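You operate a simulated robot arm through the tools that you are given. There is no shell and no other tool.

Carry out the task below with a simulated robot arm. There is one attempt and no reset: what you move stays moved.

TASK
Press the cap onto the streaky pink bottle, then shake it till the colour is even.
Fine: use the cap press; slide out again, bottle into the blue tray; leave the other bottles.
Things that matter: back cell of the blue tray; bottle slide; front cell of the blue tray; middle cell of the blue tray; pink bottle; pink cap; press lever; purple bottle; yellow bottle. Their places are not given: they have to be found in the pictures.

It is judged by the outcome, as a careful person would: the job done as asked, and still so three seconds after it is handed in. It fails if anything else is knocked over, pushed out of place, dropped, spilled or broken. A push-on lid holds only when it is set on centred and level and pressed home; a screw cap is set on level and turned clockwise until tight.

THE ROBOT
A 7-joint arm with a two-finger parallel gripper, fixed in place. Base frame: the origin is at the foot of the arm, x ahead of it, y to its left, z up; the work surface is at about z = 0. Readings come in mm, rad, newtons and seconds.
With the tool pointing down near the work surface it reaches from about 240 to 620 mm from the base axis. Its first joint turns from -1.152 to 1.152 rad. Payload 2.6 kg.
Tool frame: the origin (TCP) lies between the finger pads and is the grasp point; the fingertips stand 30 mm ahead of it; z points along the fingers, y is the line along which they close. Largest opening 94 mm; finger width 28, thickness 10; the body of the gripper, 50 by 96 mm, starts 55 mm behind the TCP.
Orientation is that of the tool frame in the base frame, as a unit quaternion [w, x, y, z]. With the fingers straight down and closing along the base's y, the tool's x points along the base's -x, its y along +y and its z along -z.

THE INTERFACE
- The arm moves only by the tool jog_arm. Its argument "series" is a list of rows, each an object of numbers (a shift or turn left out is 0, a gripper value left out holds the last): "dx", "dy", "dz": the shift along the tool's x, y, z in units of 500 mm (1.0 is 500 mm); "ax", "ay", "az": the turn, a rotation vector about the tool's x, y, z in units of 180 degrees (1.0 is 180 degrees); "grip": the gripper command, from -1 (shut) to 1 (fully open), values between in proportion. In form: [{"dx": .., "dy": .., "dz": .., "ax": .., "ay": .., "az": .., "grip": ..}, ...]. A call has 1 to 20 rows; each row is the pose to reach, as a shift and turn from the pose commanded when the call began, along the tool's axes at that moment. A call with a number of a shift or a turn outside -1 to 1 is refused whole. Rows are played at 5 a second. More than 50 mm and 0.15 rad between two rows, or a gripper value outside its range, and nothing of the call is played. Where a pose cannot be reached the arm comes as near as it can. A force on the tool above 50 N (or 10 N above the force at the start of the call, whichever is more), or a blocked arm, ends the call early, and 0.2 s more pass. Each finger travels about 72 mm/s and halts on what it meets, pressing with about 36 N; the grip force reading is that of the motor and also rises with nothing between the fingers. The clock runs only during rows and for 0.2 s after the last one: add rows that repeat a pose to give the fingers time. It gives the time, the measured TCP pose, the force on the tool (base axes), the opening and the grip force at its end, in the units of the frame above (readings bear some noise), with the torque about the TCP (base axes, N m) and any sound that the robot's microphone picked up.
- Cameras (640 x 400 px; columns grow to the right, rows downward): "scene" is fixed at [11.6, 424.4, 561.3]; the picture's right is [-0.92, -0.38, 0.00], its down [-0.20, 0.50, -0.84] and it looks along [0.32, -0.78, -0.54] (base axes); focal length 250 px, centre (320, 200). "wrist" rides on the gripper at [76, 14, -102] in the tool frame; the picture's right is [-0.18, 0.98, 0.00], its down [-0.75, -0.14, -0.64] and it looks along [-0.63, -0.12, 0.77] (tool axes); focal length 243 px, centre (320, 200).
- grab_frame(camera): a new picture of that camera. No time passes.
- pixel_to_xyz(camera, pixels): there is no depth. For up to 12 entries [column, row, z] of the newest picture of that camera ("zoom" is the newest enlarged one), the place [x, y] in the base frame at which the ray of that pixel passes the height z, good to about 2 mm, but the place of the scene camera against the robot may be out by one fixed shift of up to 12 mm in any direction. No time passes.
- close_up(camera, box): a new picture of the part [left, top, right, bottom] of that camera's present view, enlarged. No time passes.
- job_done(): hands the job in; it is judged then, once.

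Open the gripper and draw the arm clear of the work before you hand the job in, unless the task says otherwise.

The tools are called after ">>>" by a JSON object that holds its "fn" and its "kwargs". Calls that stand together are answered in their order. jog_arm: Moves the arm, as the interface text tells. Its arguments: {"type":"object","properties":{"series":{"type":"array","items":{"type":"object","properties":{"dx":{"type":"number"},"dy":{"type":"number"},"dz":{"type":"number"},"ax":{"type":"number"},"ay":{"type":"number"},"az":{"type":"number"},"grip":{"type":"number"}}}}},"required":["series"]} The other tools are called the same way: grab_frame (camera) takes a picture; pixel_to_xyz (camera, pixels) gives the place at which the rays of pixels pass given heights; close_up (camera, box) takes an enlarged picture of a part of a camera's view; job_done () hands the job in.

At the start:

```text
time: 0.0
eef_pos: [295.6, 1.0, 450.7]
tool_rot: [0.0, 0.0, 1.0, 0.0]
force: [-0.3, -0.7, 0.2]
wrist_torque: [0.0, 0.0, 0.05]
width: 93.8
gripper_force: 0.0
```

scene: 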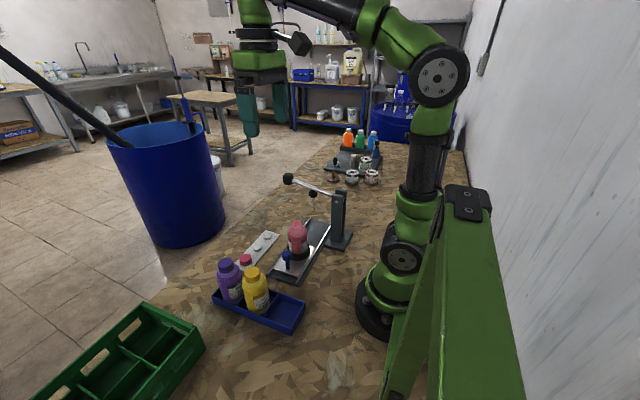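
wrist: 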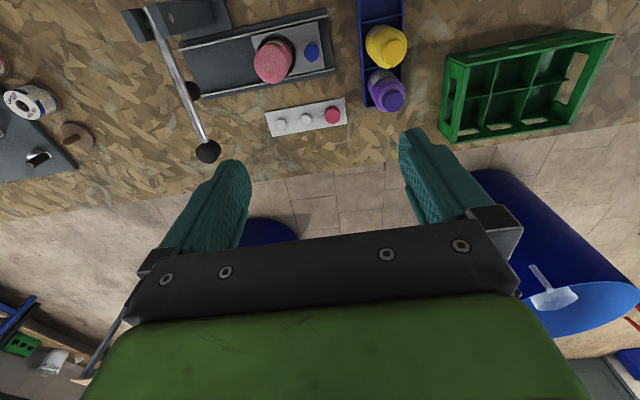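

The first pictures show the pink bottle on a slide near scene (298,238), the press at (335,220), the cap on a strip at (246,260) and the tray at (258,308). I take enlarged views to see details.

>>> {"fn": "close_up", "kwargs": {"camera": "scene", "box": [200, 160, 380, 340]}}

>>> {"fn": "close_up", "kwargs": {"camera": "wrist", "box": [120, 0, 440, 170]}}

```text
2.22 times, centred on (290, 250) of scene
```

zoom: 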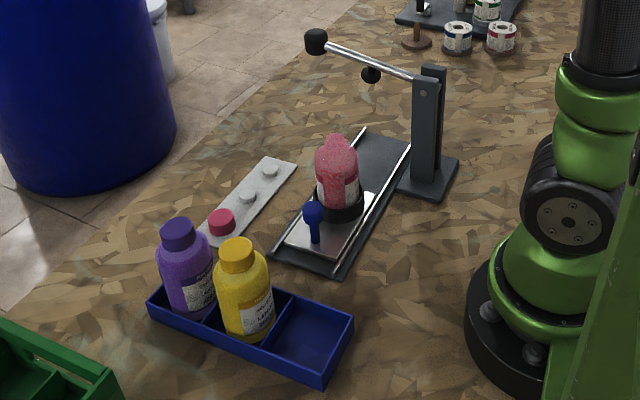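

```text
2.00 times, centred on (280, 85) of wrist
```

zoom: 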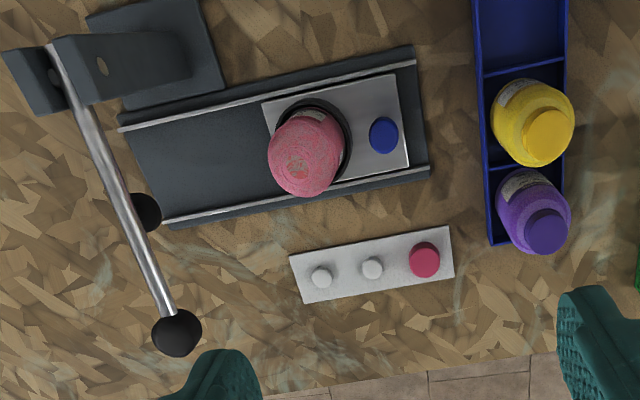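

The wrist zoom shows the slide, the knob at (384,135), the cap at (425,255), the lever ball at (177,332) and the empty tray cell at the top (520,30). I ask for rough places at some likely heights.

>>> {"fn": "pixel_to_xyz", "kwargs": {"camera": "zoom", "pixels": [[425, 258, 15], [371, 267, 15], [320, 278, 15], [384, 135, 40], [310, 150, 20], [177, 332, 180], [145, 212, 150], [55, 75, 200], [490, 243, 25], [567, 235, 25], [484, 70, 25], [566, 60, 25]]}}

>>> {"fn": "pixel_to_xyz", "kwargs": {"camera": "scene", "pixels": [[246, 258, 15], [288, 255, 40], [298, 255, 20], [288, 178, 180], [340, 195, 180], [228, 262, 80], [251, 270, 80], [214, 292, 25], [292, 332, 25], [305, 300, 25], [313, 193, 150]]}}

```text
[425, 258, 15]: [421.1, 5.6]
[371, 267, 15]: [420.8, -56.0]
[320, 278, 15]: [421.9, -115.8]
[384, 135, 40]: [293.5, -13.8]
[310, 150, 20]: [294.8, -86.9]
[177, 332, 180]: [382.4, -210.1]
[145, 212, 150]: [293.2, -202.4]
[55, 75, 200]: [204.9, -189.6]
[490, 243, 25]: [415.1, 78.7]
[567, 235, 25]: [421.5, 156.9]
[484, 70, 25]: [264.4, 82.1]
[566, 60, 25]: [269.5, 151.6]
```

```text
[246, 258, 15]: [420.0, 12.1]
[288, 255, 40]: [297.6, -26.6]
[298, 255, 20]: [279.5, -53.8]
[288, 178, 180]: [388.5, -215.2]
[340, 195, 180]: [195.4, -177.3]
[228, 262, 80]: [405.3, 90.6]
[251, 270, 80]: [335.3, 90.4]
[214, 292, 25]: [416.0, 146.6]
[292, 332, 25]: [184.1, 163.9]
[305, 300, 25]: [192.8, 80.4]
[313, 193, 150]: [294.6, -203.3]
```

The layout is: the slide runs along y at x≈293, the cap at about (421,6), the pad near (294,-203), the tray at x 185–420 and y 80–160. I lower the arm to a nearer view above the slide, staying well above everything.

>>> {"fn": "jog_arm", "kwargs": {"series": [{"dx": 0.023, "dy": -0.01, "dz": 0.075, "grip": 1}, {"dx": 0.046, "dy": -0.02, "dz": 0.15, "grip": 1}, {"dx": 0.069, "dy": -0.03, "dz": 0.225, "grip": 1}, {"dx": 0.091, "dy": -0.042, "dz": 0.3, "grip": 1}]}}

>>> {"fn": "grab_frame", "kwargs": {"camera": "wrist"}}

>>> {"fn": "grab_frame", "kwargs": {"camera": "scene"}}

```text
time: 1.0
eef_pos: [249.6, -18.4, 297.5]
tool_rot: [0.0, 0.0, 1.0, 0.0]
force: [-0.1, -0.8, 0.5]
wrist_torque: [0.03, 0.02, 0.02]
width: 94.0
gripper_force: 0.0
```

```text
taken
```

wrist: 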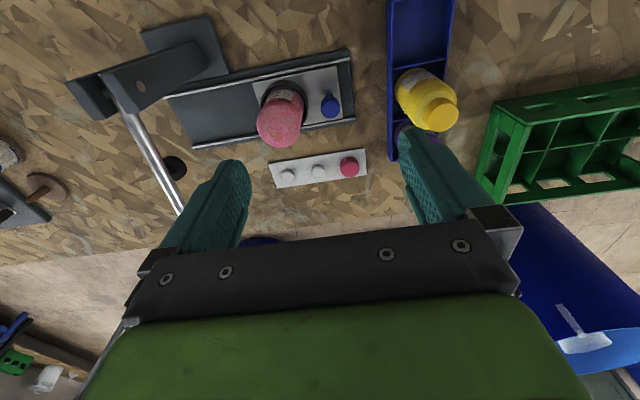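

```text
taken
```

scene: 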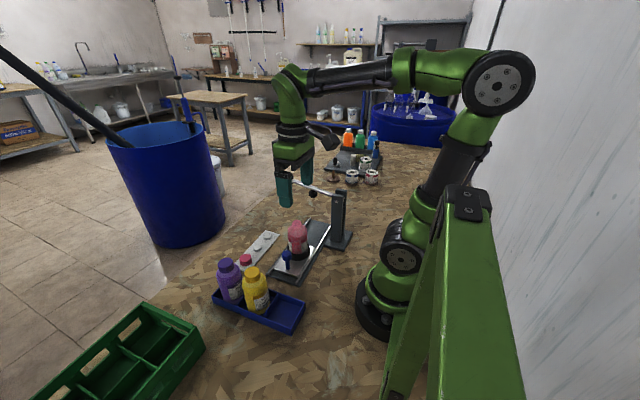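

The arm stands above the slide with nothing near it. I enlarge the wrist view around the cap strip (318,168), the slide and the press.

>>> {"fn": "close_up", "kwargs": {"camera": "wrist", "box": [230, 50, 390, 200]}}

>>> {"fn": "close_up", "kwargs": {"camera": "wrist", "box": [60, 0, 260, 220]}}

>>> {"fn": "close_up", "kwargs": {"camera": "scene", "box": [265, 170, 375, 290]}}

```text
2.67 times, centred on (310, 125) of wrist
```

zoom: 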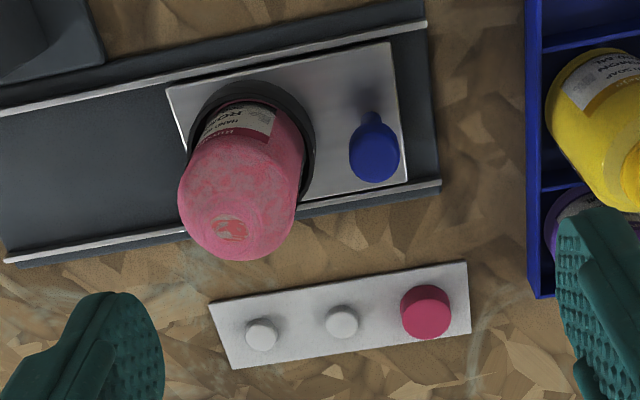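

```text
1.82 times, centred on (160, 110) of wrist
```

zoom: 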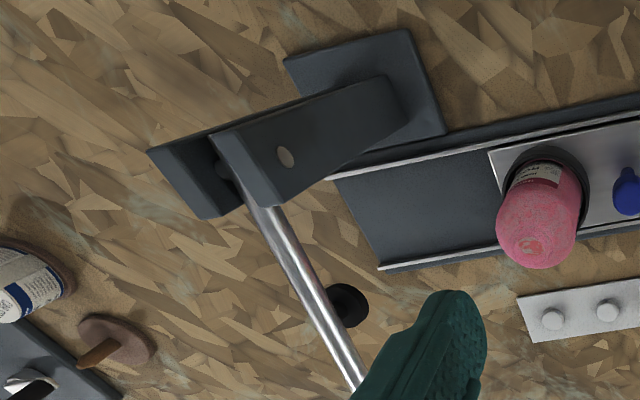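

```text
3.33 times, centred on (320, 230) of scene
```

zoom: 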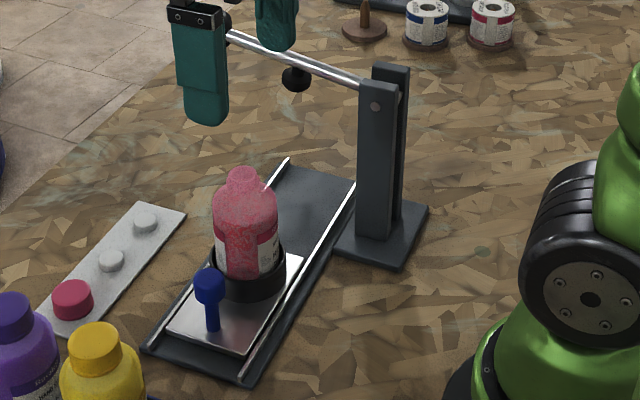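

The close-ups show a ring cup with the bottle, a blue knob at the +y end of the carriage, and the lever with a black pad under its rod. I move to above the cap to measure it closely.

>>> {"fn": "jog_arm", "kwargs": {"series": [{"dx": -0.0686, "dy": 0.0098, "dz": 0.055, "grip": 1}, {"dx": -0.137, "dy": 0.0195, "dz": 0.11, "grip": 1}, {"dx": -0.206, "dy": 0.029, "dz": 0.165, "grip": 1}, {"dx": -0.275, "dy": 0.039, "dz": 0.22, "grip": 1}, {"dx": -0.343, "dy": 0.049, "dz": 0.275, "grip": 1}, {"dx": -0.343, "dy": 0.049, "dz": 0.275, "grip": 1}]}}

>>> {"fn": "grab_frame", "kwargs": {"camera": "wrist"}}

>>> {"fn": "close_up", "kwargs": {"camera": "wrist", "box": [240, 60, 400, 160]}}

```text
time: 2.4
eef_pos: [423.5, 5.2, 164.2]
tool_rot: [0.0, 0.001, 1.0, 0.0]
force: [1.0, 0.1, -0.2]
wrist_torque: [0.01, -0.04, 0.01]
width: 94.1
gripper_force: 0.0
```

```text
taken
```

wrist: 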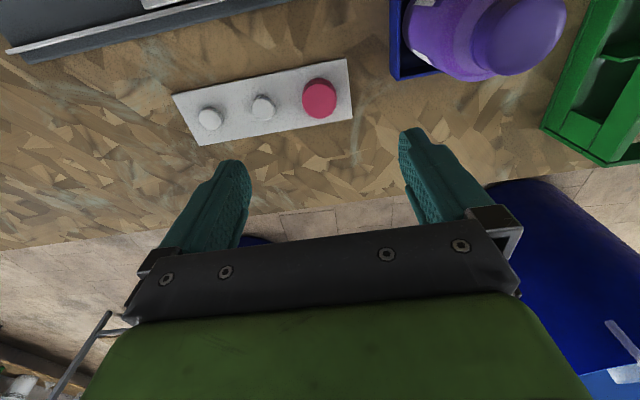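

```text
4.00 times, centred on (320, 110) of wrist
```

zoom: 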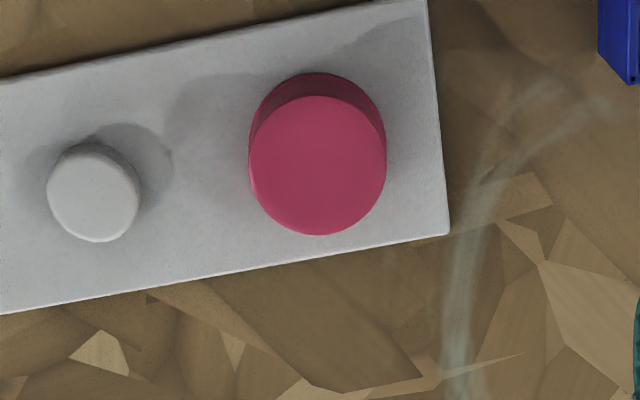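

The cap top's ellipse in the zoom is centred at (318,165), spanning columns 249–387; the strip's edges also show. I ask for those points at some heights to settle height and centre.

>>> {"fn": "pixel_to_xyz", "kwargs": {"camera": "zoom", "pixels": [[318, 165, 20], [318, 165, 25], [318, 165, 30], [249, 165, 25], [387, 165, 25], [318, 235, 25], [318, 96, 25], [318, 73, 8], [450, 232, 5], [428, 0, 5], [93, 200, 15], [600, 82, 0]]}}

```text
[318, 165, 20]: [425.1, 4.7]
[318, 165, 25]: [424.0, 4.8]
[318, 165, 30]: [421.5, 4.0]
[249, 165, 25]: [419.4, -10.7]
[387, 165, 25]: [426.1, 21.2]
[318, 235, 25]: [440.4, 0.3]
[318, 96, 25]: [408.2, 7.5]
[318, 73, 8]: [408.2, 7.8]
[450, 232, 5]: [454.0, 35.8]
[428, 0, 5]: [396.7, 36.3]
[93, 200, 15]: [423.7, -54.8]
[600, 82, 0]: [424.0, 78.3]
```

The cap is about 32 mm wide, centred near (423.5,4.8). I go down to 95 mm, with the fingers still well above the strip, to measure again at a different angle.

>>> {"fn": "jog_arm", "kwargs": {"series": [{"dx": 0, "dy": 0, "dz": 0.07, "grip": 1}, {"dx": 0, "dy": 0, "dz": 0.14, "grip": 1}, {"dx": 0, "dy": 0, "dz": 0.14, "grip": 1}]}}

>>> {"fn": "grab_frame", "kwargs": {"camera": "wrist"}}

>>> {"fn": "close_up", "kwargs": {"camera": "wrist", "box": [200, 60, 440, 210]}}

>>> {"fn": "close_up", "kwargs": {"camera": "scene", "box": [190, 200, 310, 300]}}

```text
time: 3.2
eef_pos: [421.8, 7.3, 90.6]
tool_rot: [0.0, 0.0, 1.0, 0.0]
force: [0.1, -0.2, 0.0]
wrist_torque: [-0.02, 0.0, 0.03]
width: 93.9
gripper_force: 0.0
```

```text
taken
```

wrist: 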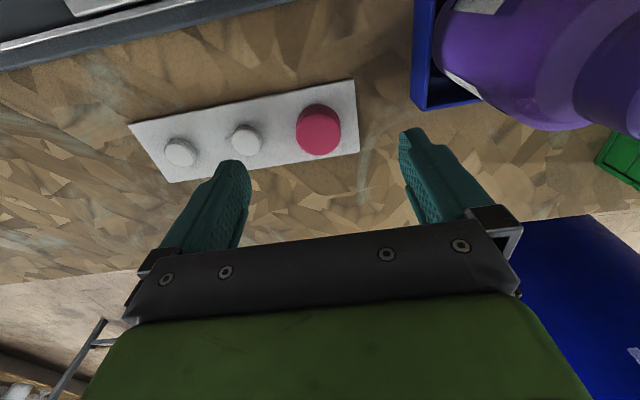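

```text
2.67 times, centred on (320, 135) of wrist
```

zoom: 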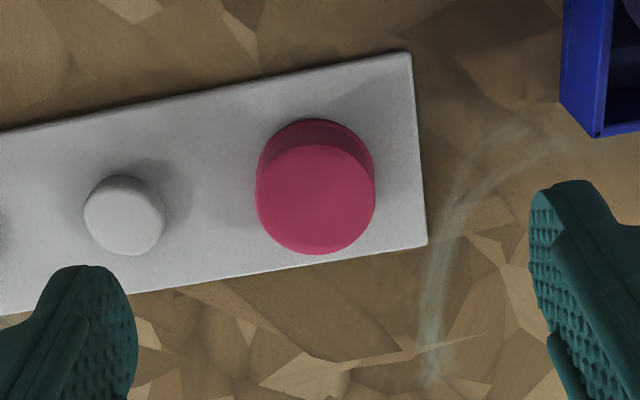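

```text
4.00 times, centred on (250, 250) of scene
```

zoom: 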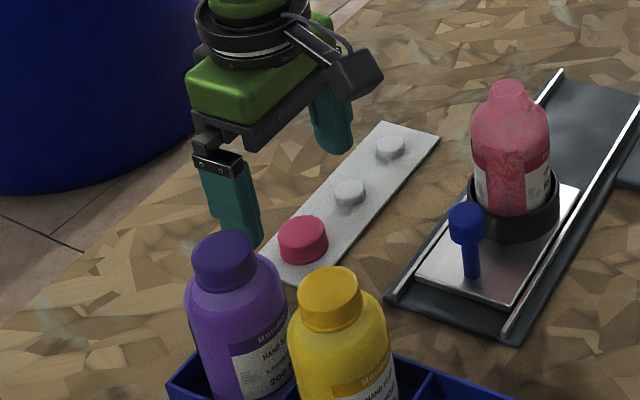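

The cap lies almost under the TCP (cap top centre at wrist (318.5,134), ≈0.8 mm ahead in x and 2 mm to −y). I shift by that and lower to about 60 mm, checking before going around the cap.

>>> {"fn": "jog_arm", "kwargs": {"series": [{"dx": -0.002, "dy": -0.004, "dz": 0.03, "grip": 1}, {"dx": -0.002, "dy": -0.004, "dz": 0.064, "grip": 1}, {"dx": -0.002, "dy": -0.004, "dz": 0.064, "grip": 1}]}}

>>> {"fn": "grab_frame", "kwargs": {"camera": "wrist"}}

>>> {"fn": "close_up", "kwargs": {"camera": "wrist", "box": [200, 80, 440, 230]}}

>>> {"fn": "close_up", "kwargs": {"camera": "scene", "box": [200, 200, 300, 280]}}

```text
time: 4.0
eef_pos: [424.4, 2.9, 59.0]
tool_rot: [0.001, 0.0, 1.0, -0.001]
force: [1.1, -0.1, -0.6]
wrist_torque: [0.01, 0.0, 0.01]
width: 93.7
gripper_force: 0.1
```

```text
taken
```

wrist: 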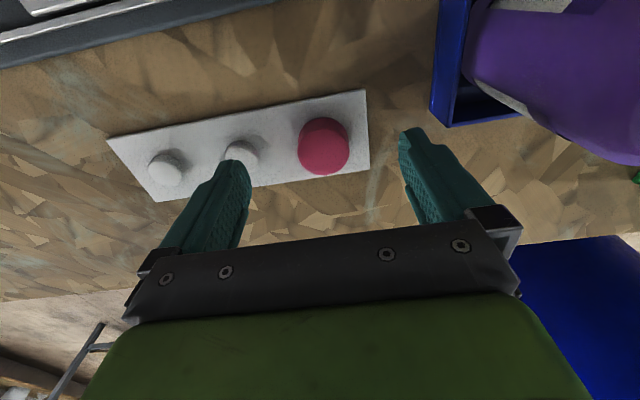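

```text
2.67 times, centred on (320, 155) of wrist
```

zoom: 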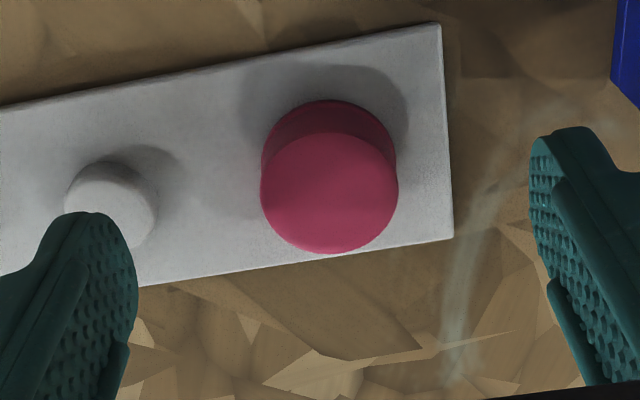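

```text
5.00 times, centred on (250, 240) of scene
```

zoom: 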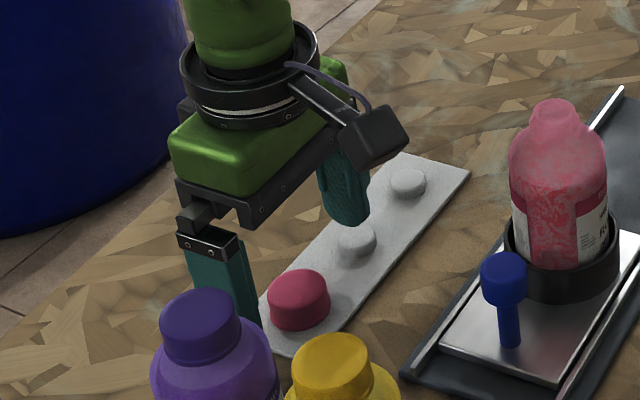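

The cap top is about 36 mm below the TCP and 19 mm tall, so the strip top is near z=6. I go down 20 mm so the tips stand about 5 mm above the strip, then close on the cap.

>>> {"fn": "jog_arm", "kwargs": {"series": [{"dx": 0.0, "dy": 0.003, "dz": 0.02, "grip": 1}, {"dx": 0.0, "dy": 0.003, "dz": 0.04, "grip": 1}, {"dx": 0.0, "dy": 0.003, "dz": 0.04, "grip": 1}]}}

>>> {"fn": "close_up", "kwargs": {"camera": "wrist", "box": [200, 80, 440, 230]}}

>>> {"fn": "close_up", "kwargs": {"camera": "scene", "box": [200, 200, 300, 280]}}

```text
time: 4.8
eef_pos: [423.6, 4.6, 42.5]
tool_rot: [0.002, 0.001, 1.0, 0.001]
force: [-11.0, 0.7, 27.5]
wrist_torque: [-1.37, 0.34, -0.38]
width: 94.1
gripper_force: 0.0
```

```text
2.67 times, centred on (320, 155) of wrist
```

zoom: 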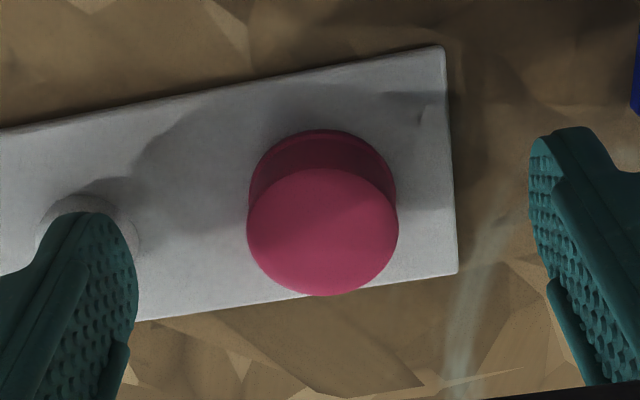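

```text
5.00 times, centred on (250, 240) of scene
```

zoom: 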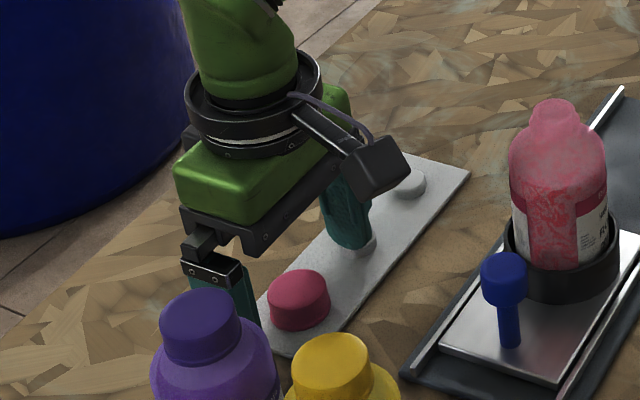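

Force reads 27.5 N upward: the left finger (wrist zoom (80,220)) is resting on the middle peg. I lift back up at once and narrow the opening to about 47 mm so the finger clears the peg.

>>> {"fn": "jog_arm", "kwargs": {"series": [{"dx": 0, "dy": 0, "dz": -0.02, "grip": 1}, {"dx": 0, "dy": 0, "dz": -0.05, "grip": 1}, {"dx": 0, "dy": 0, "dz": -0.05, "grip": 0.0}, {"dx": 0, "dy": 0, "dz": -0.05, "grip": 0.0}, {"dx": 0, "dy": 0, "dz": -0.05, "grip": 0.0}]}}

>>> {"fn": "close_up", "kwargs": {"camera": "wrist", "box": [200, 80, 440, 230]}}

>>> {"fn": "close_up", "kwargs": {"camera": "scene", "box": [200, 200, 300, 280]}}

```text
time: 6.0
eef_pos: [421.9, 4.6, 66.7]
tool_rot: [0.0, 0.0, 1.0, 0.0]
force: [0.3, 0.6, 0.5]
wrist_torque: [-0.01, 0.0, -0.01]
width: 46.8
gripper_force: 0.0
```

```text
2.67 times, centred on (320, 155) of wrist
```

zoom: 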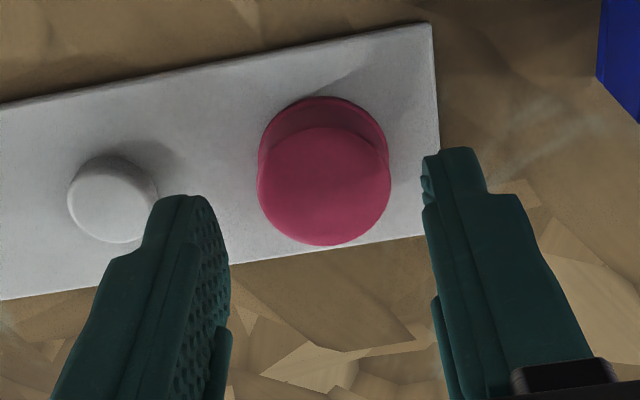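

```text
5.00 times, centred on (250, 240) of scene
```

zoom: 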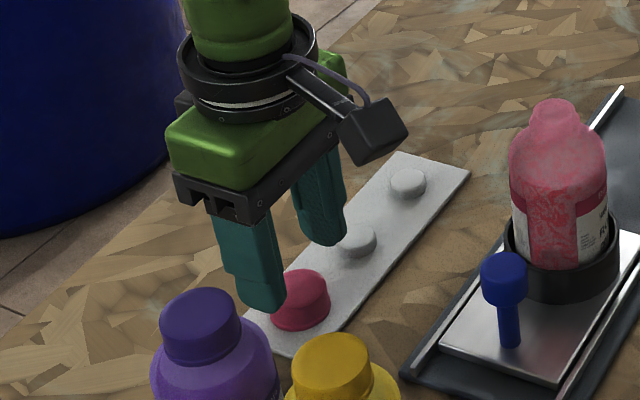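

The strip and cap have not moved and the cap at zoom (324,186) is centred between the fingers, with the left finger now inside the peg gap. I go down 25 mm and look at the force before closing.

>>> {"fn": "jog_arm", "kwargs": {"series": [{"dx": 0, "dy": 0, "dz": 0.026, "grip": 0.0}, {"dx": 0, "dy": 0, "dz": 0.05, "grip": 0.0}, {"dx": 0, "dy": 0, "dz": 0.05, "grip": 0.0}]}}

>>> {"fn": "close_up", "kwargs": {"camera": "wrist", "box": [200, 80, 440, 230]}}

```text
time: 6.8
eef_pos: [423.0, 4.9, 40.3]
tool_rot: [0.0, 0.0, 1.0, 0.0]
force: [-0.5, 0.0, -0.2]
wrist_torque: [0.0, 0.04, -0.02]
width: 47.2
gripper_force: 0.1
```

```text
2.67 times, centred on (320, 155) of wrist
```

zoom: 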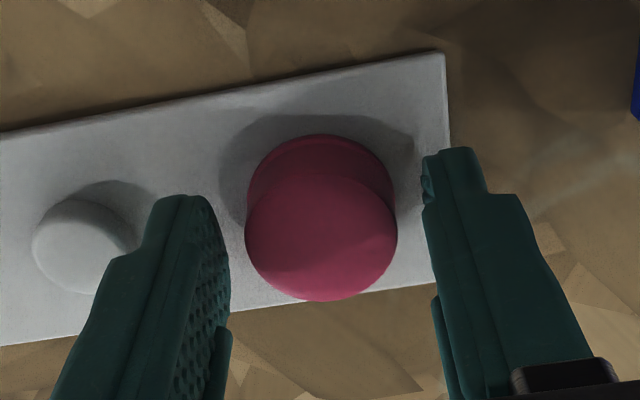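

No contact force (−0.2 N) and the fingers stand on either side of the cap. I close on it and then read the width.

>>> {"fn": "jog_arm", "kwargs": {"series": [{"grip": -1}, {"grip": -1}, {"grip": -1}, {"grip": -1}]}}

>>> {"fn": "close_up", "kwargs": {"camera": "wrist", "box": [200, 80, 440, 230]}}

```text
time: 7.8
eef_pos: [423.4, 5.6, 40.6]
tool_rot: [-0.001, 0.0, 1.0, 0.0]
force: [0.3, 0.2, 0.3]
wrist_torque: [-0.01, 0.0, 0.02]
width: 31.8
gripper_force: 36.1
```

```text
2.67 times, centred on (320, 155) of wrist
```

zoom: 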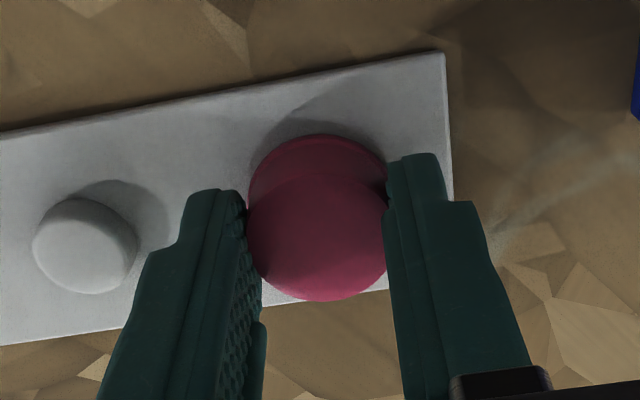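

The cap is held: width 31.8 mm, 36 N, and its centre sits right at the TCP line with its bottom about 36 mm below the TCP. I lift straight up gently and then check it is still held.

>>> {"fn": "jog_arm", "kwargs": {"series": [{"dz": -0.02, "grip": -1}, {"dz": -0.05, "grip": -1}, {"dz": -0.11, "grip": -1}, {"dz": -0.19, "grip": -1}, {"dz": -0.27, "grip": -1}, {"dz": -0.34, "grip": -1}, {"dz": -0.34, "grip": -1}]}}

>>> {"fn": "grab_frame", "kwargs": {"camera": "wrist"}}

>>> {"fn": "close_up", "kwargs": {"camera": "scene", "box": [200, 160, 360, 290]}}

```text
time: 9.4
eef_pos: [423.4, -0.0, 214.2]
tool_rot: [0.0, 0.001, 1.0, 0.0]
force: [-0.3, -0.3, 0.1]
wrist_torque: [0.0, -0.01, -0.01]
width: 31.6
gripper_force: 35.5
```

```text
taken
```

wrist: 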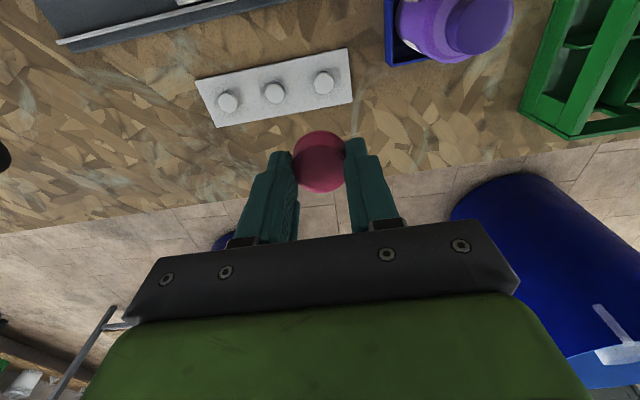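

```text
3.08 times, centred on (280, 225) of scene
```

zoom: 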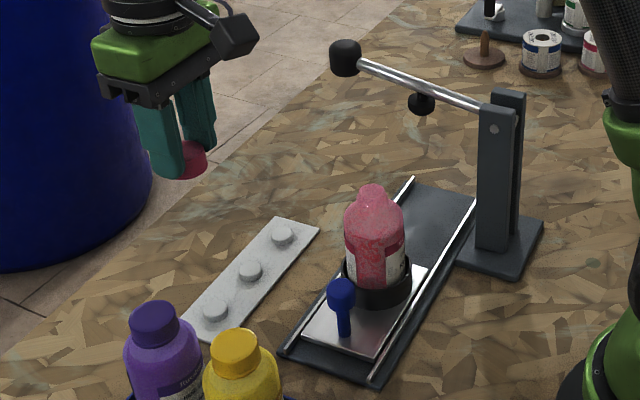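

The cap is firmly held at wrist (319,162). I move over the bottle at the same height to measure the neck from above.

>>> {"fn": "jog_arm", "kwargs": {"series": [{"dx": 0.065, "dy": -0.04, "grip": -1}, {"dx": 0.13, "dy": -0.08, "grip": -1}, {"dx": 0.195, "dy": -0.12, "grip": -1}, {"dx": 0.26, "dy": -0.158, "grip": -1}, {"dx": 0.26, "dy": -0.158, "grip": -1}]}}

>>> {"fn": "grab_frame", "kwargs": {"camera": "wrist"}}

>>> {"fn": "close_up", "kwargs": {"camera": "wrist", "box": [200, 40, 440, 190]}}

```text
time: 10.6
eef_pos: [293.0, -77.4, 213.5]
tool_rot: [0.0, 0.0, 1.0, -0.001]
force: [0.0, -0.6, 0.0]
wrist_torque: [0.01, 0.01, 0.01]
width: 31.7
gripper_force: 36.4
```

```text
taken
```

wrist: 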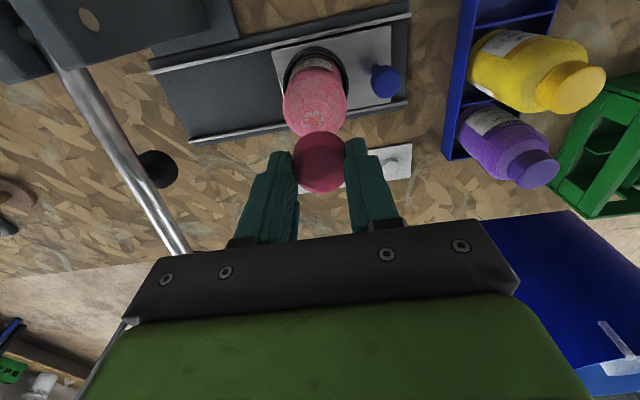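

```text
2.67 times, centred on (320, 115) of wrist
```

zoom: 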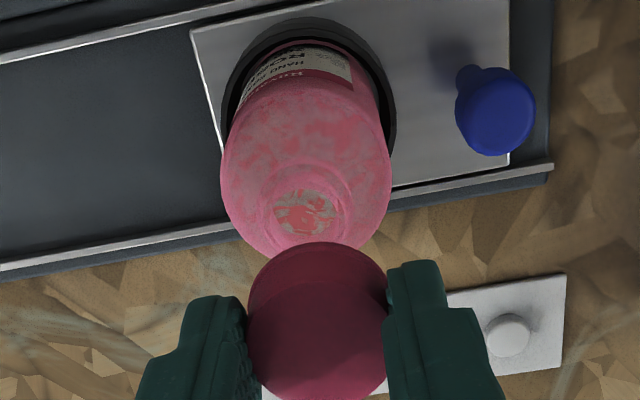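

The neck top shows at zoom (307,212) but the held cap hides part of it. I shift 45 mm in +x and +30 in y to see the neck and ring clear of the cap.

>>> {"fn": "jog_arm", "kwargs": {"series": [{"dx": -0.05, "dy": 0.03, "grip": -1}, {"dx": -0.09, "dy": 0.06, "grip": -1}, {"dx": -0.09, "dy": 0.06, "grip": -1}]}}

>>> {"fn": "grab_frame", "kwargs": {"camera": "wrist"}}

>>> {"fn": "close_up", "kwargs": {"camera": "wrist", "box": [200, 0, 360, 100]}}

```text
time: 11.4
eef_pos: [338.3, -44.8, 212.0]
tool_rot: [0.0, 0.0, 1.0, 0.0]
force: [-0.3, -0.5, -0.2]
wrist_torque: [-0.01, 0.0, 0.0]
width: 31.8
gripper_force: 35.9
```

```text
taken
```

wrist: 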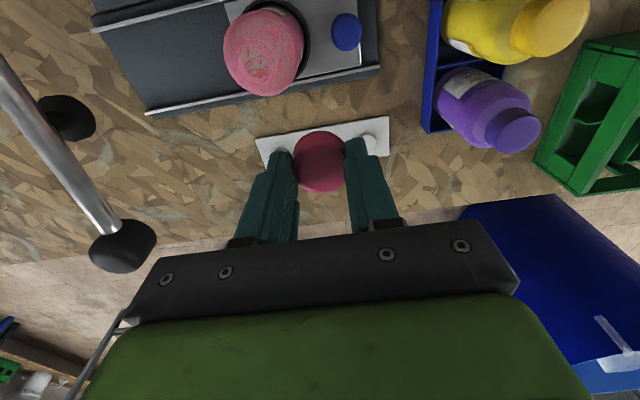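

```text
4.00 times, centred on (280, 50) of wrist
```

zoom: 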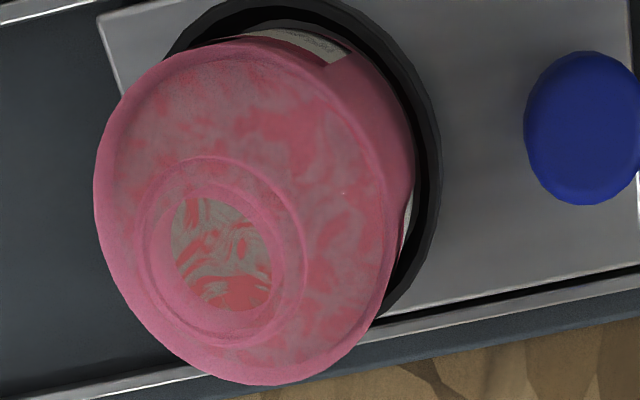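

The neck opening shows clearly at zoom (222,253). Triangulating with the former view gives a neck top near z≈130; I ask for its place at several heights, along with ring and knob points.

>>> {"fn": "pixel_to_xyz", "kwargs": {"camera": "zoom", "pixels": [[222, 254, 120], [222, 254, 130], [222, 254, 140], [140, 254, 130], [300, 254, 130], [222, 170, 130], [222, 340, 130], [585, 128, 45], [585, 128, 55], [95, 190, 110], [413, 190, 110]]}}

>>> {"fn": "close_up", "kwargs": {"camera": "scene", "box": [260, 200, 340, 290]}}

```text
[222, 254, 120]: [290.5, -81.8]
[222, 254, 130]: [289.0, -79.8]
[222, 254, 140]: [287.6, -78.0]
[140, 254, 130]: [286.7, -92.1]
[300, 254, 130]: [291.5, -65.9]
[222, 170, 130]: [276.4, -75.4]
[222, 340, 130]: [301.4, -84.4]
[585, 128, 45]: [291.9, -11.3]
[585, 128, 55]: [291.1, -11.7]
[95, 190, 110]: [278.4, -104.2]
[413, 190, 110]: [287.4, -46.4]
```

```text
4.44 times, centred on (300, 245) of scene
```

zoom: 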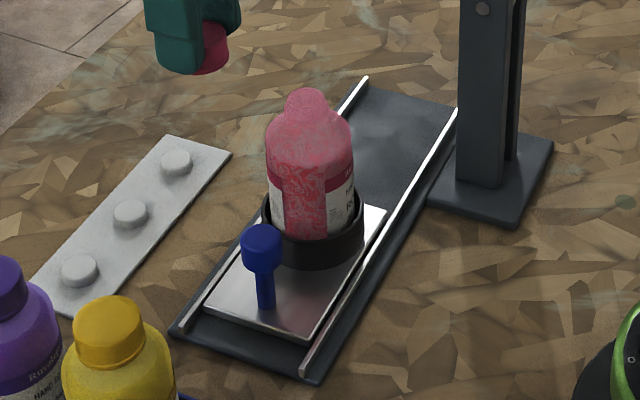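

The body is about 59 mm wide and the neck about 26 mm; the neck height is still uncertain by several mm. I move to (250, 25) for a more slanting view with good parallax.

>>> {"fn": "jog_arm", "kwargs": {"series": [{"dx": 0.06, "dy": 0.047, "grip": -1}, {"dx": 0.12, "dy": 0.094, "grip": -1}, {"dx": 0.176, "dy": 0.14, "grip": -1}, {"dx": 0.176, "dy": 0.14, "grip": -1}]}}

>>> {"fn": "grab_frame", "kwargs": {"camera": "wrist"}}

>>> {"fn": "close_up", "kwargs": {"camera": "wrist", "box": [160, 90, 320, 210]}}

```text
time: 12.4
eef_pos: [249.1, 26.2, 209.3]
tool_rot: [0.0, 0.0, 1.0, 0.0]
force: [0.4, -0.9, -0.7]
wrist_torque: [0.0, -0.01, -0.01]
width: 31.6
gripper_force: 36.2
```

```text
taken
```

wrist: 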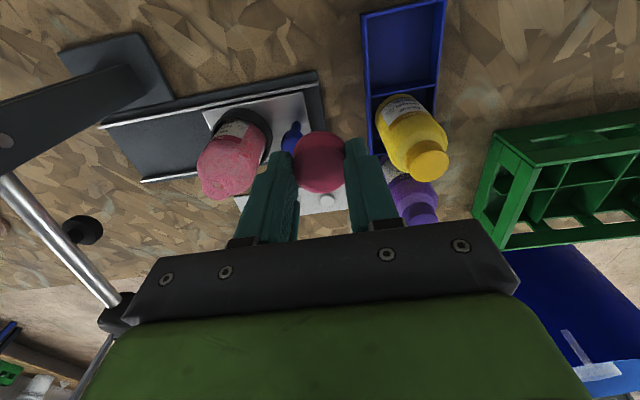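

```text
3.33 times, centred on (240, 150) of wrist
```

zoom: 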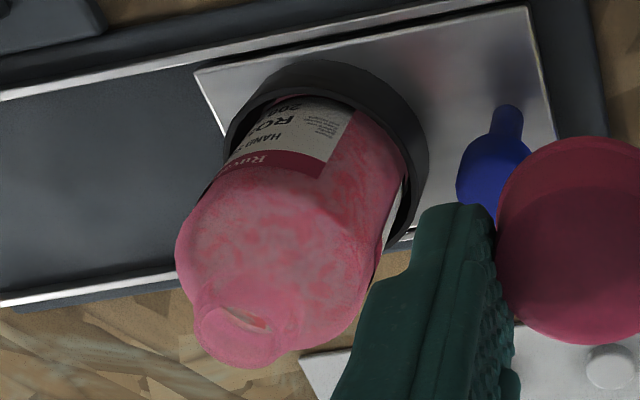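

The neck shows at zoom (243,330), clear of the finger. I enlarge it further to find the rim ellipse.

>>> {"fn": "close_up", "kwargs": {"camera": "wrist", "box": [196, 160, 260, 205]}}

```text
8.89 times, centred on (228, 182) of wrist
```

zoom: 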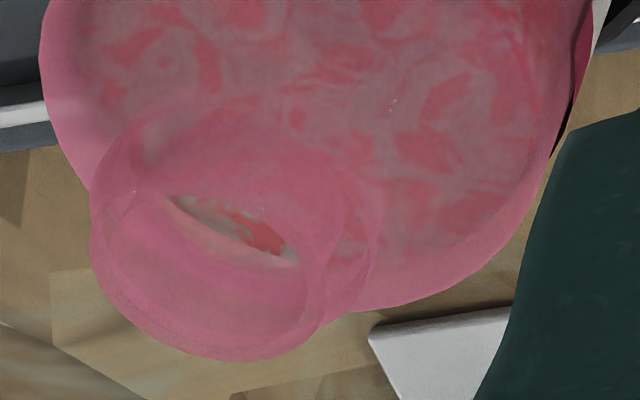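

With three views the neck rim centre solves consistently: d≈173, so the neck top is about 71 mm below the TCP (z≈140), at 36.9 mm in +x and 102.2 mm in −y from here. I move above it and drop 18 mm, leaving about 17 mm between cap and neck.

>>> {"fn": "jog_arm", "kwargs": {"series": [{"dx": -0.025, "dy": -0.07, "grip": -1}, {"dx": -0.05, "dy": -0.14, "grip": -1}, {"dx": -0.0738, "dy": -0.2044, "grip": -1}, {"dx": -0.0738, "dy": -0.2044, "dz": 0.018, "grip": -1}, {"dx": -0.0738, "dy": -0.2044, "dz": 0.036, "grip": -1}, {"dx": -0.0738, "dy": -0.2044, "dz": 0.036, "grip": -1}]}}

>>> {"fn": "close_up", "kwargs": {"camera": "wrist", "box": [240, 60, 400, 210]}}

>>> {"fn": "close_up", "kwargs": {"camera": "scene", "box": [260, 170, 340, 260]}}

```text
time: 13.8
eef_pos: [286.3, -77.7, 191.2]
tool_rot: [0.001, 0.001, 1.0, 0.0]
force: [0.8, 0.1, -0.5]
wrist_torque: [0.0, 0.0, 0.04]
width: 31.7
gripper_force: 35.6
```

```text
2.67 times, centred on (320, 135) of wrist
```

zoom: 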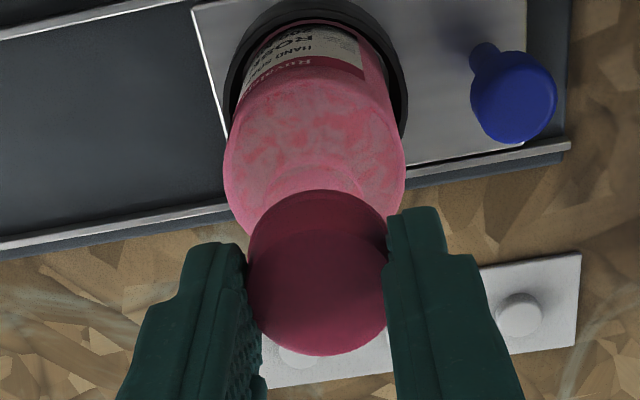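

```text
4.44 times, centred on (300, 215) of scene
```

zoom: 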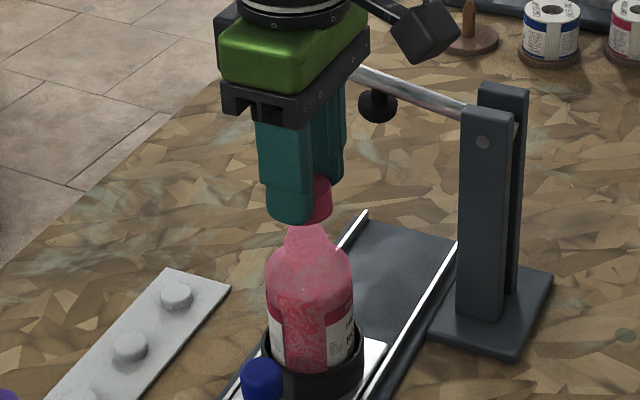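

In the scene view the cap's right edge (332) and the neck axis (308) agree within about 1 mm. I enlarge the wrist view to compare cap centre and neck columns before lowering.

>>> {"fn": "close_up", "kwargs": {"camera": "wrist", "box": [272, 90, 368, 150]}}

>>> {"fn": "close_up", "kwargs": {"camera": "scene", "box": [280, 200, 320, 230]}}

```text
6.67 times, centred on (320, 120) of wrist
```

zoom: 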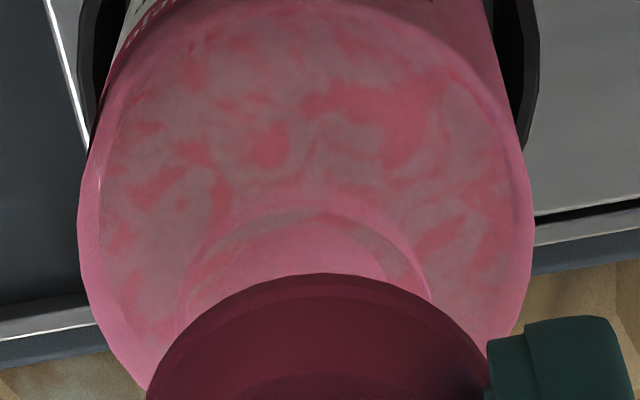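

```text
13.33 times, centred on (300, 215) of scene
```

zoom: 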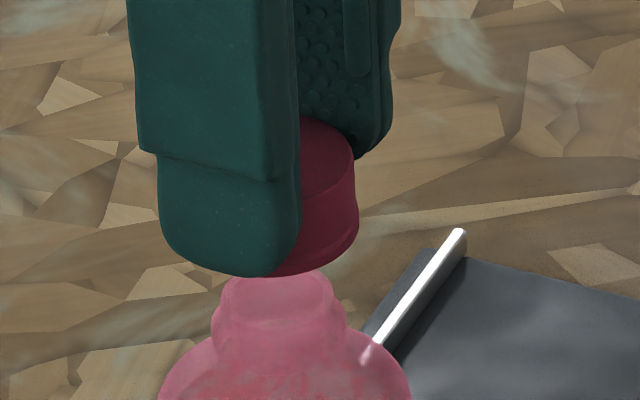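

Comparing axes: in the wrist zoom the cap centre (317) is about 1.3 mm to +y of the neck axis (303), and in the scene zoom the cap centre (281) is about 1.7 mm right of the axis (273). Both solve to a shift of about +2.5 mm x and −1.8 mm y; I apply it and drop 8 mm.

>>> {"fn": "jog_arm", "kwargs": {"series": [{"dx": -0.005, "dy": -0.0036, "dz": 0.0, "grip": -1}, {"dx": -0.005, "dy": -0.0036, "dz": 0.016, "grip": -1}, {"dx": -0.005, "dy": -0.0036, "dz": 0.016, "grip": -1}]}}

>>> {"fn": "close_up", "kwargs": {"camera": "wrist", "box": [272, 90, 368, 150]}}

>>> {"fn": "close_up", "kwargs": {"camera": "scene", "box": [280, 200, 320, 230]}}

```text
time: 14.6
eef_pos: [289.1, -79.8, 183.4]
tool_rot: [0.0, 0.0, 1.0, -0.001]
force: [0.0, 0.5, -0.3]
wrist_torque: [0.05, -0.04, 0.0]
width: 31.5
gripper_force: 36.1
```

```text
6.67 times, centred on (320, 120) of wrist
```

zoom: 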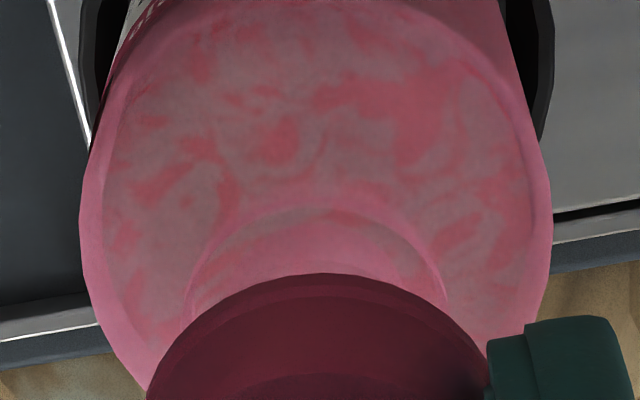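

```text
13.33 times, centred on (300, 215) of scene
```

zoom: 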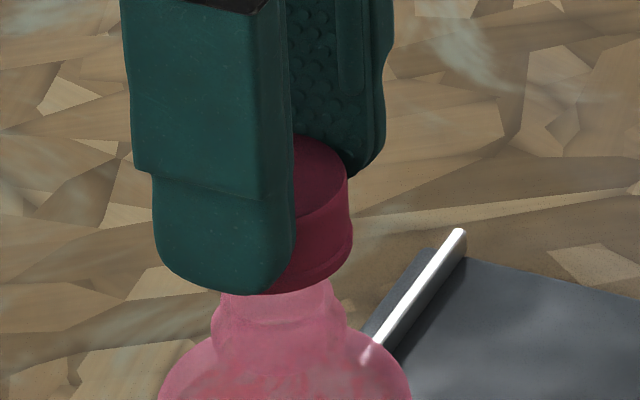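

Now the cap centre is within about 0.5 mm of the neck axis in both views (wrist 317 vs 315, scene 277 vs 274.5). I make a small last shift and lower 6 mm, watching the force.

>>> {"fn": "jog_arm", "kwargs": {"series": [{"dx": -0.0014, "dy": -0.0007, "dz": 0.004, "grip": -1}, {"dx": -0.0014, "dy": -0.0007, "dz": 0.008, "grip": -1}, {"dx": -0.0014, "dy": -0.0007, "dz": 0.012, "grip": -1}, {"dx": -0.0014, "dy": -0.0007, "dz": 0.012, "grip": -1}]}}

>>> {"fn": "close_up", "kwargs": {"camera": "scene", "box": [280, 200, 320, 230]}}

```text
time: 15.6
eef_pos: [290.0, -79.2, 179.3]
tool_rot: [0.0, 0.0, 1.0, 0.0]
force: [0.5, -0.3, -0.7]
wrist_torque: [0.01, 0.02, -0.03]
width: 31.5
gripper_force: 35.4
```

```text
13.33 times, centred on (300, 215) of scene
```

zoom: 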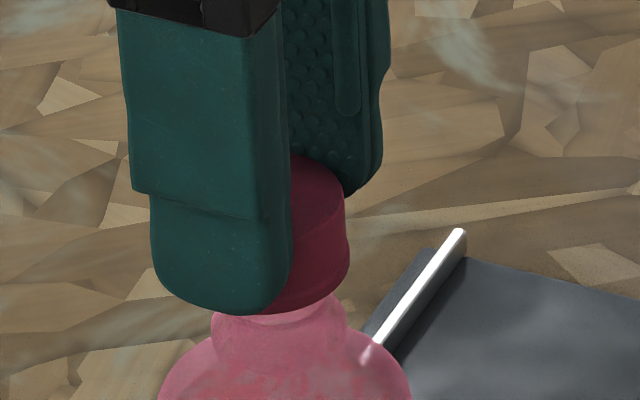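

No force yet; the cap's right edge at 349 puts its centre about 0.6 mm left of the axis now, so I undo that last shift and lower by another 4 mm.

>>> {"fn": "jog_arm", "kwargs": {"series": [{"dx": 0.0012, "dy": -0.0003, "dz": 0.002, "grip": -1}, {"dx": 0.0012, "dy": -0.0003, "dz": 0.005, "grip": -1}, {"dx": 0.0012, "dy": -0.0003, "dz": 0.008, "grip": -1}, {"dx": 0.0012, "dy": -0.0003, "dz": 0.008, "grip": -1}]}}

>>> {"fn": "close_up", "kwargs": {"camera": "scene", "box": [280, 200, 320, 230]}}

>>> {"fn": "close_up", "kwargs": {"camera": "wrist", "box": [272, 90, 368, 150]}}

```text
time: 16.6
eef_pos: [289.2, -79.0, 175.7]
tool_rot: [0.0, 0.0, 1.0, 0.0]
force: [0.1, -0.4, 0.3]
wrist_torque: [-0.01, -0.02, 0.04]
width: 31.5
gripper_force: 36.2
```

```text
13.33 times, centred on (300, 215) of scene
```

zoom: 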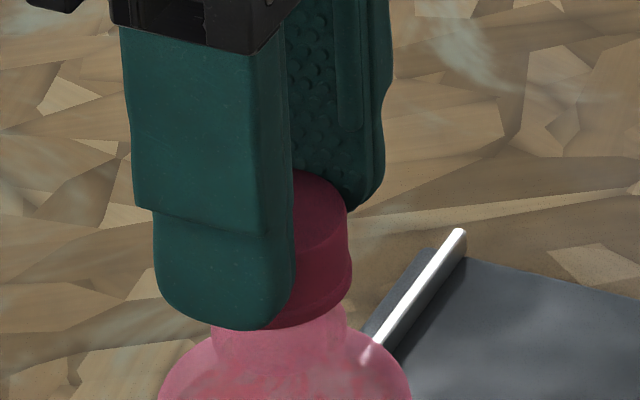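

```text
6.67 times, centred on (320, 120) of wrist
```

zoom: 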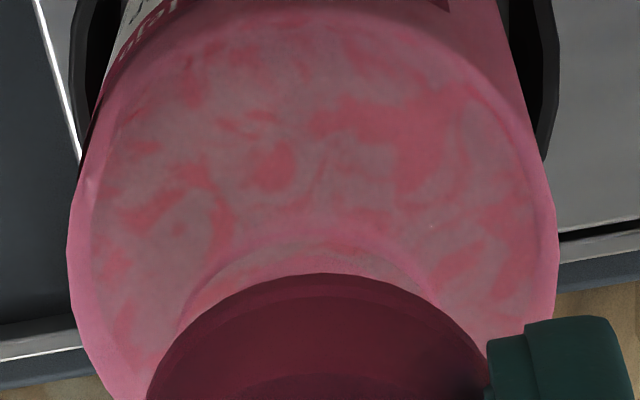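

Still no force; scene offset is about 0.3 mm, wrist about 0.6 mm to +y (cap 317 vs axis 311). I shift 0.5 mm in −y and lower 4 mm more.

>>> {"fn": "jog_arm", "kwargs": {"series": [{"dy": -0.0011, "dz": 0.002, "grip": -1}, {"dy": -0.0011, "dz": 0.005, "grip": -1}, {"dy": -0.0011, "dz": 0.008, "grip": -1}, {"dy": -0.0011, "dz": 0.008, "grip": -1}]}}

>>> {"fn": "close_up", "kwargs": {"camera": "scene", "box": [280, 200, 320, 230]}}

>>> {"fn": "close_up", "kwargs": {"camera": "wrist", "box": [272, 90, 368, 150]}}

```text
time: 17.6
eef_pos: [288.6, -79.6, 170.7]
tool_rot: [0.0, 0.0, 1.0, 0.0]
force: [-0.1, 0.0, 0.8]
wrist_torque: [0.02, -0.03, 0.01]
width: 31.6
gripper_force: 36.1
```

```text
13.33 times, centred on (300, 215) of scene
```

zoom: 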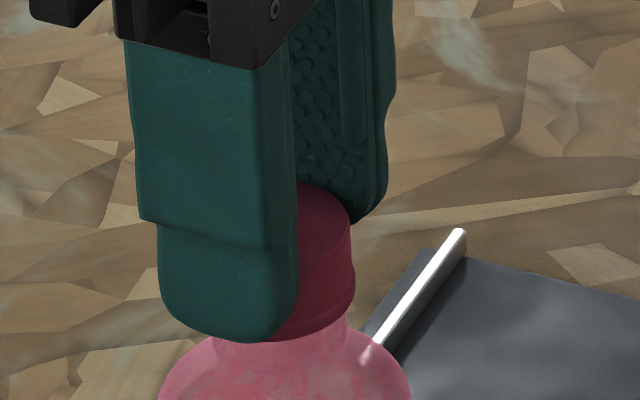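

```text
6.67 times, centred on (320, 120) of wrist
```

zoom: 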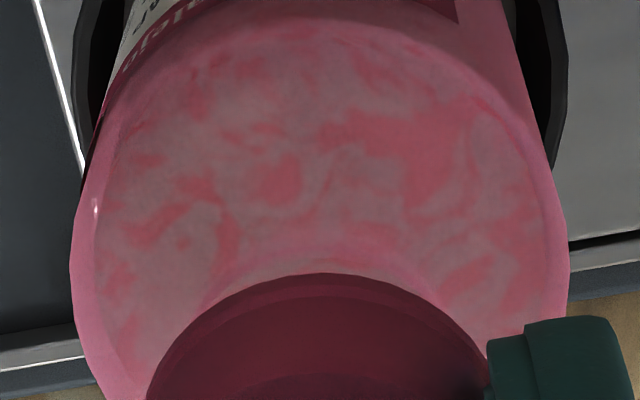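

The cap now overlaps the neck, aligned within 0.3 mm in both views, and no force yet. I lower further in 1 mm steps to find first contact.

>>> {"fn": "jog_arm", "kwargs": {"series": [{"dz": 0.002, "grip": -1}, {"dz": 0.004, "grip": -1}, {"dz": 0.006, "grip": -1}, {"dz": 0.006, "grip": -1}]}}

>>> {"fn": "close_up", "kwargs": {"camera": "scene", "box": [280, 200, 320, 230]}}

```text
time: 18.6
eef_pos: [289.3, -78.9, 167.6]
tool_rot: [0.0, 0.001, 1.0, -0.001]
force: [-0.7, -0.5, 0.1]
wrist_torque: [0.01, -0.01, -0.01]
width: 31.8
gripper_force: 36.0
```

```text
13.33 times, centred on (300, 215) of scene
```

zoom: 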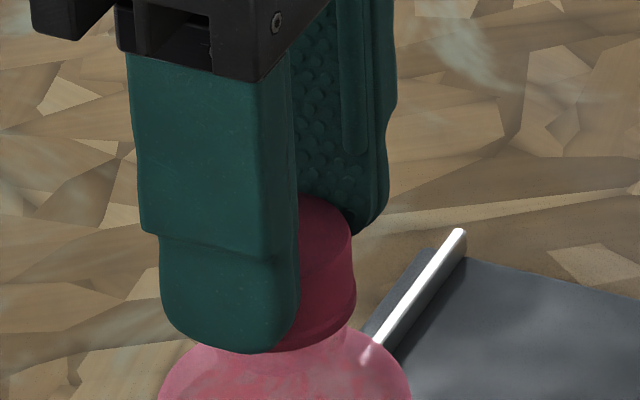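

No contact force still (0.1 N); the cap's lower edge at (355,310) nears the shoulder. I go on in 1 mm steps.

>>> {"fn": "jog_arm", "kwargs": {"series": [{"dz": 0.002, "grip": -1}, {"dz": 0.004, "grip": -1}, {"dz": 0.004, "grip": -1}]}}

```text
time: 19.4
eef_pos: [289.3, -79.4, 165.2]
tool_rot: [0.0, 0.0, 1.0, 0.0]
force: [-0.2, -0.3, -0.5]
wrist_torque: [0.01, 0.01, 0.0]
width: 31.5
gripper_force: 35.7
```

No contact yet at TCP z≈165. I continue with another 2 mm and check.

>>> {"fn": "jog_arm", "kwargs": {"series": [{"dz": 0.002, "grip": -1}, {"dz": 0.004, "grip": -1}, {"dz": 0.004, "grip": -1}]}}

>>> {"fn": "close_up", "kwargs": {"camera": "scene", "box": [280, 200, 320, 230]}}

>>> {"fn": "close_up", "kwargs": {"camera": "wrist", "box": [240, 60, 400, 210]}}

```text
time: 20.2
eef_pos: [289.0, -80.5, 163.0]
tool_rot: [0.001, 0.0, 1.0, 0.0]
force: [0.2, 0.4, -0.4]
wrist_torque: [-0.01, 0.03, 0.0]
width: 31.7
gripper_force: 36.1
```

```text
13.33 times, centred on (300, 215) of scene
```

zoom: 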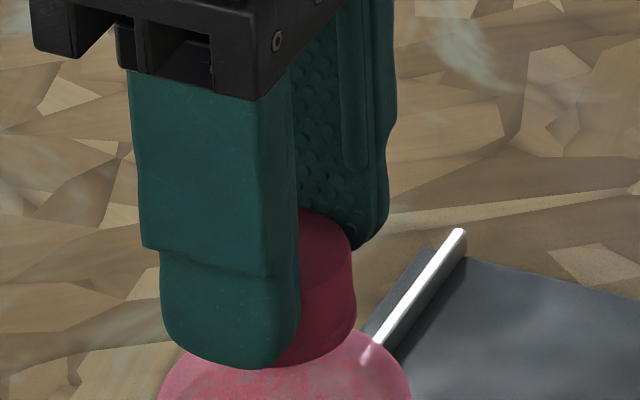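

```text
2.67 times, centred on (320, 135) of wrist
```

zoom: 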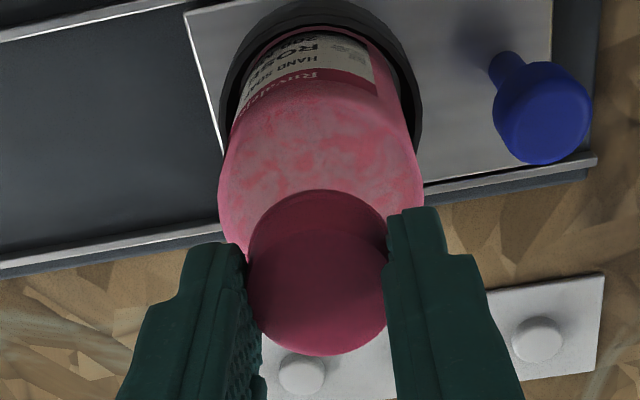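

The cap's lower edge is close to the shoulder in the scene zoom but no force yet. I go on in single 1 mm steps.

>>> {"fn": "jog_arm", "kwargs": {"series": [{"dz": 0.002, "grip": -1}, {"dz": 0.002, "grip": -1}]}}

```text
time: 20.8
eef_pos: [289.8, -79.7, 163.1]
tool_rot: [-0.001, 0.0, 1.0, 0.001]
force: [1.1, -1.1, -1.0]
wrist_torque: [0.01, 0.02, 0.01]
width: 31.9
gripper_force: 35.2
```

Readings are within noise. I take another 2 mm.

>>> {"fn": "jog_arm", "kwargs": {"series": [{"dz": 0.002, "grip": -1}, {"dz": 0.004, "grip": -1}, {"dz": 0.004, "grip": -1}]}}

>>> {"fn": "close_up", "kwargs": {"camera": "scene", "box": [280, 200, 320, 230]}}

```text
time: 21.6
eef_pos: [289.9, -79.3, 160.9]
tool_rot: [0.0, 0.0, 1.0, 0.0]
force: [-0.1, 0.8, -0.4]
wrist_torque: [-0.01, -0.02, 0.01]
width: 31.5
gripper_force: 35.9
```

```text
13.33 times, centred on (300, 215) of scene
```

zoom: 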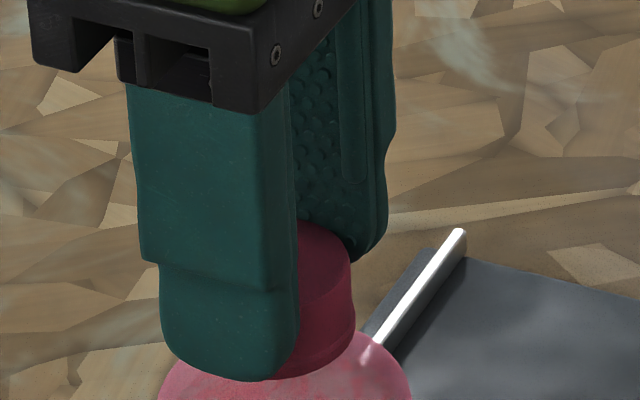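

The cap is almost around the whole neck now (lower edge at about (355,335)), still no force. I continue 1 mm.

>>> {"fn": "jog_arm", "kwargs": {"series": [{"dz": 0.002, "grip": -1}, {"dz": 0.003, "grip": -1}, {"dz": 0.003, "grip": -1}]}}

```text
time: 22.4
eef_pos: [288.7, -80.4, 160.5]
tool_rot: [0.0, 0.0, 1.0, 0.0]
force: [0.0, 0.4, 0.0]
wrist_torque: [-0.01, 0.02, 0.02]
width: 31.6
gripper_force: 36.3
```

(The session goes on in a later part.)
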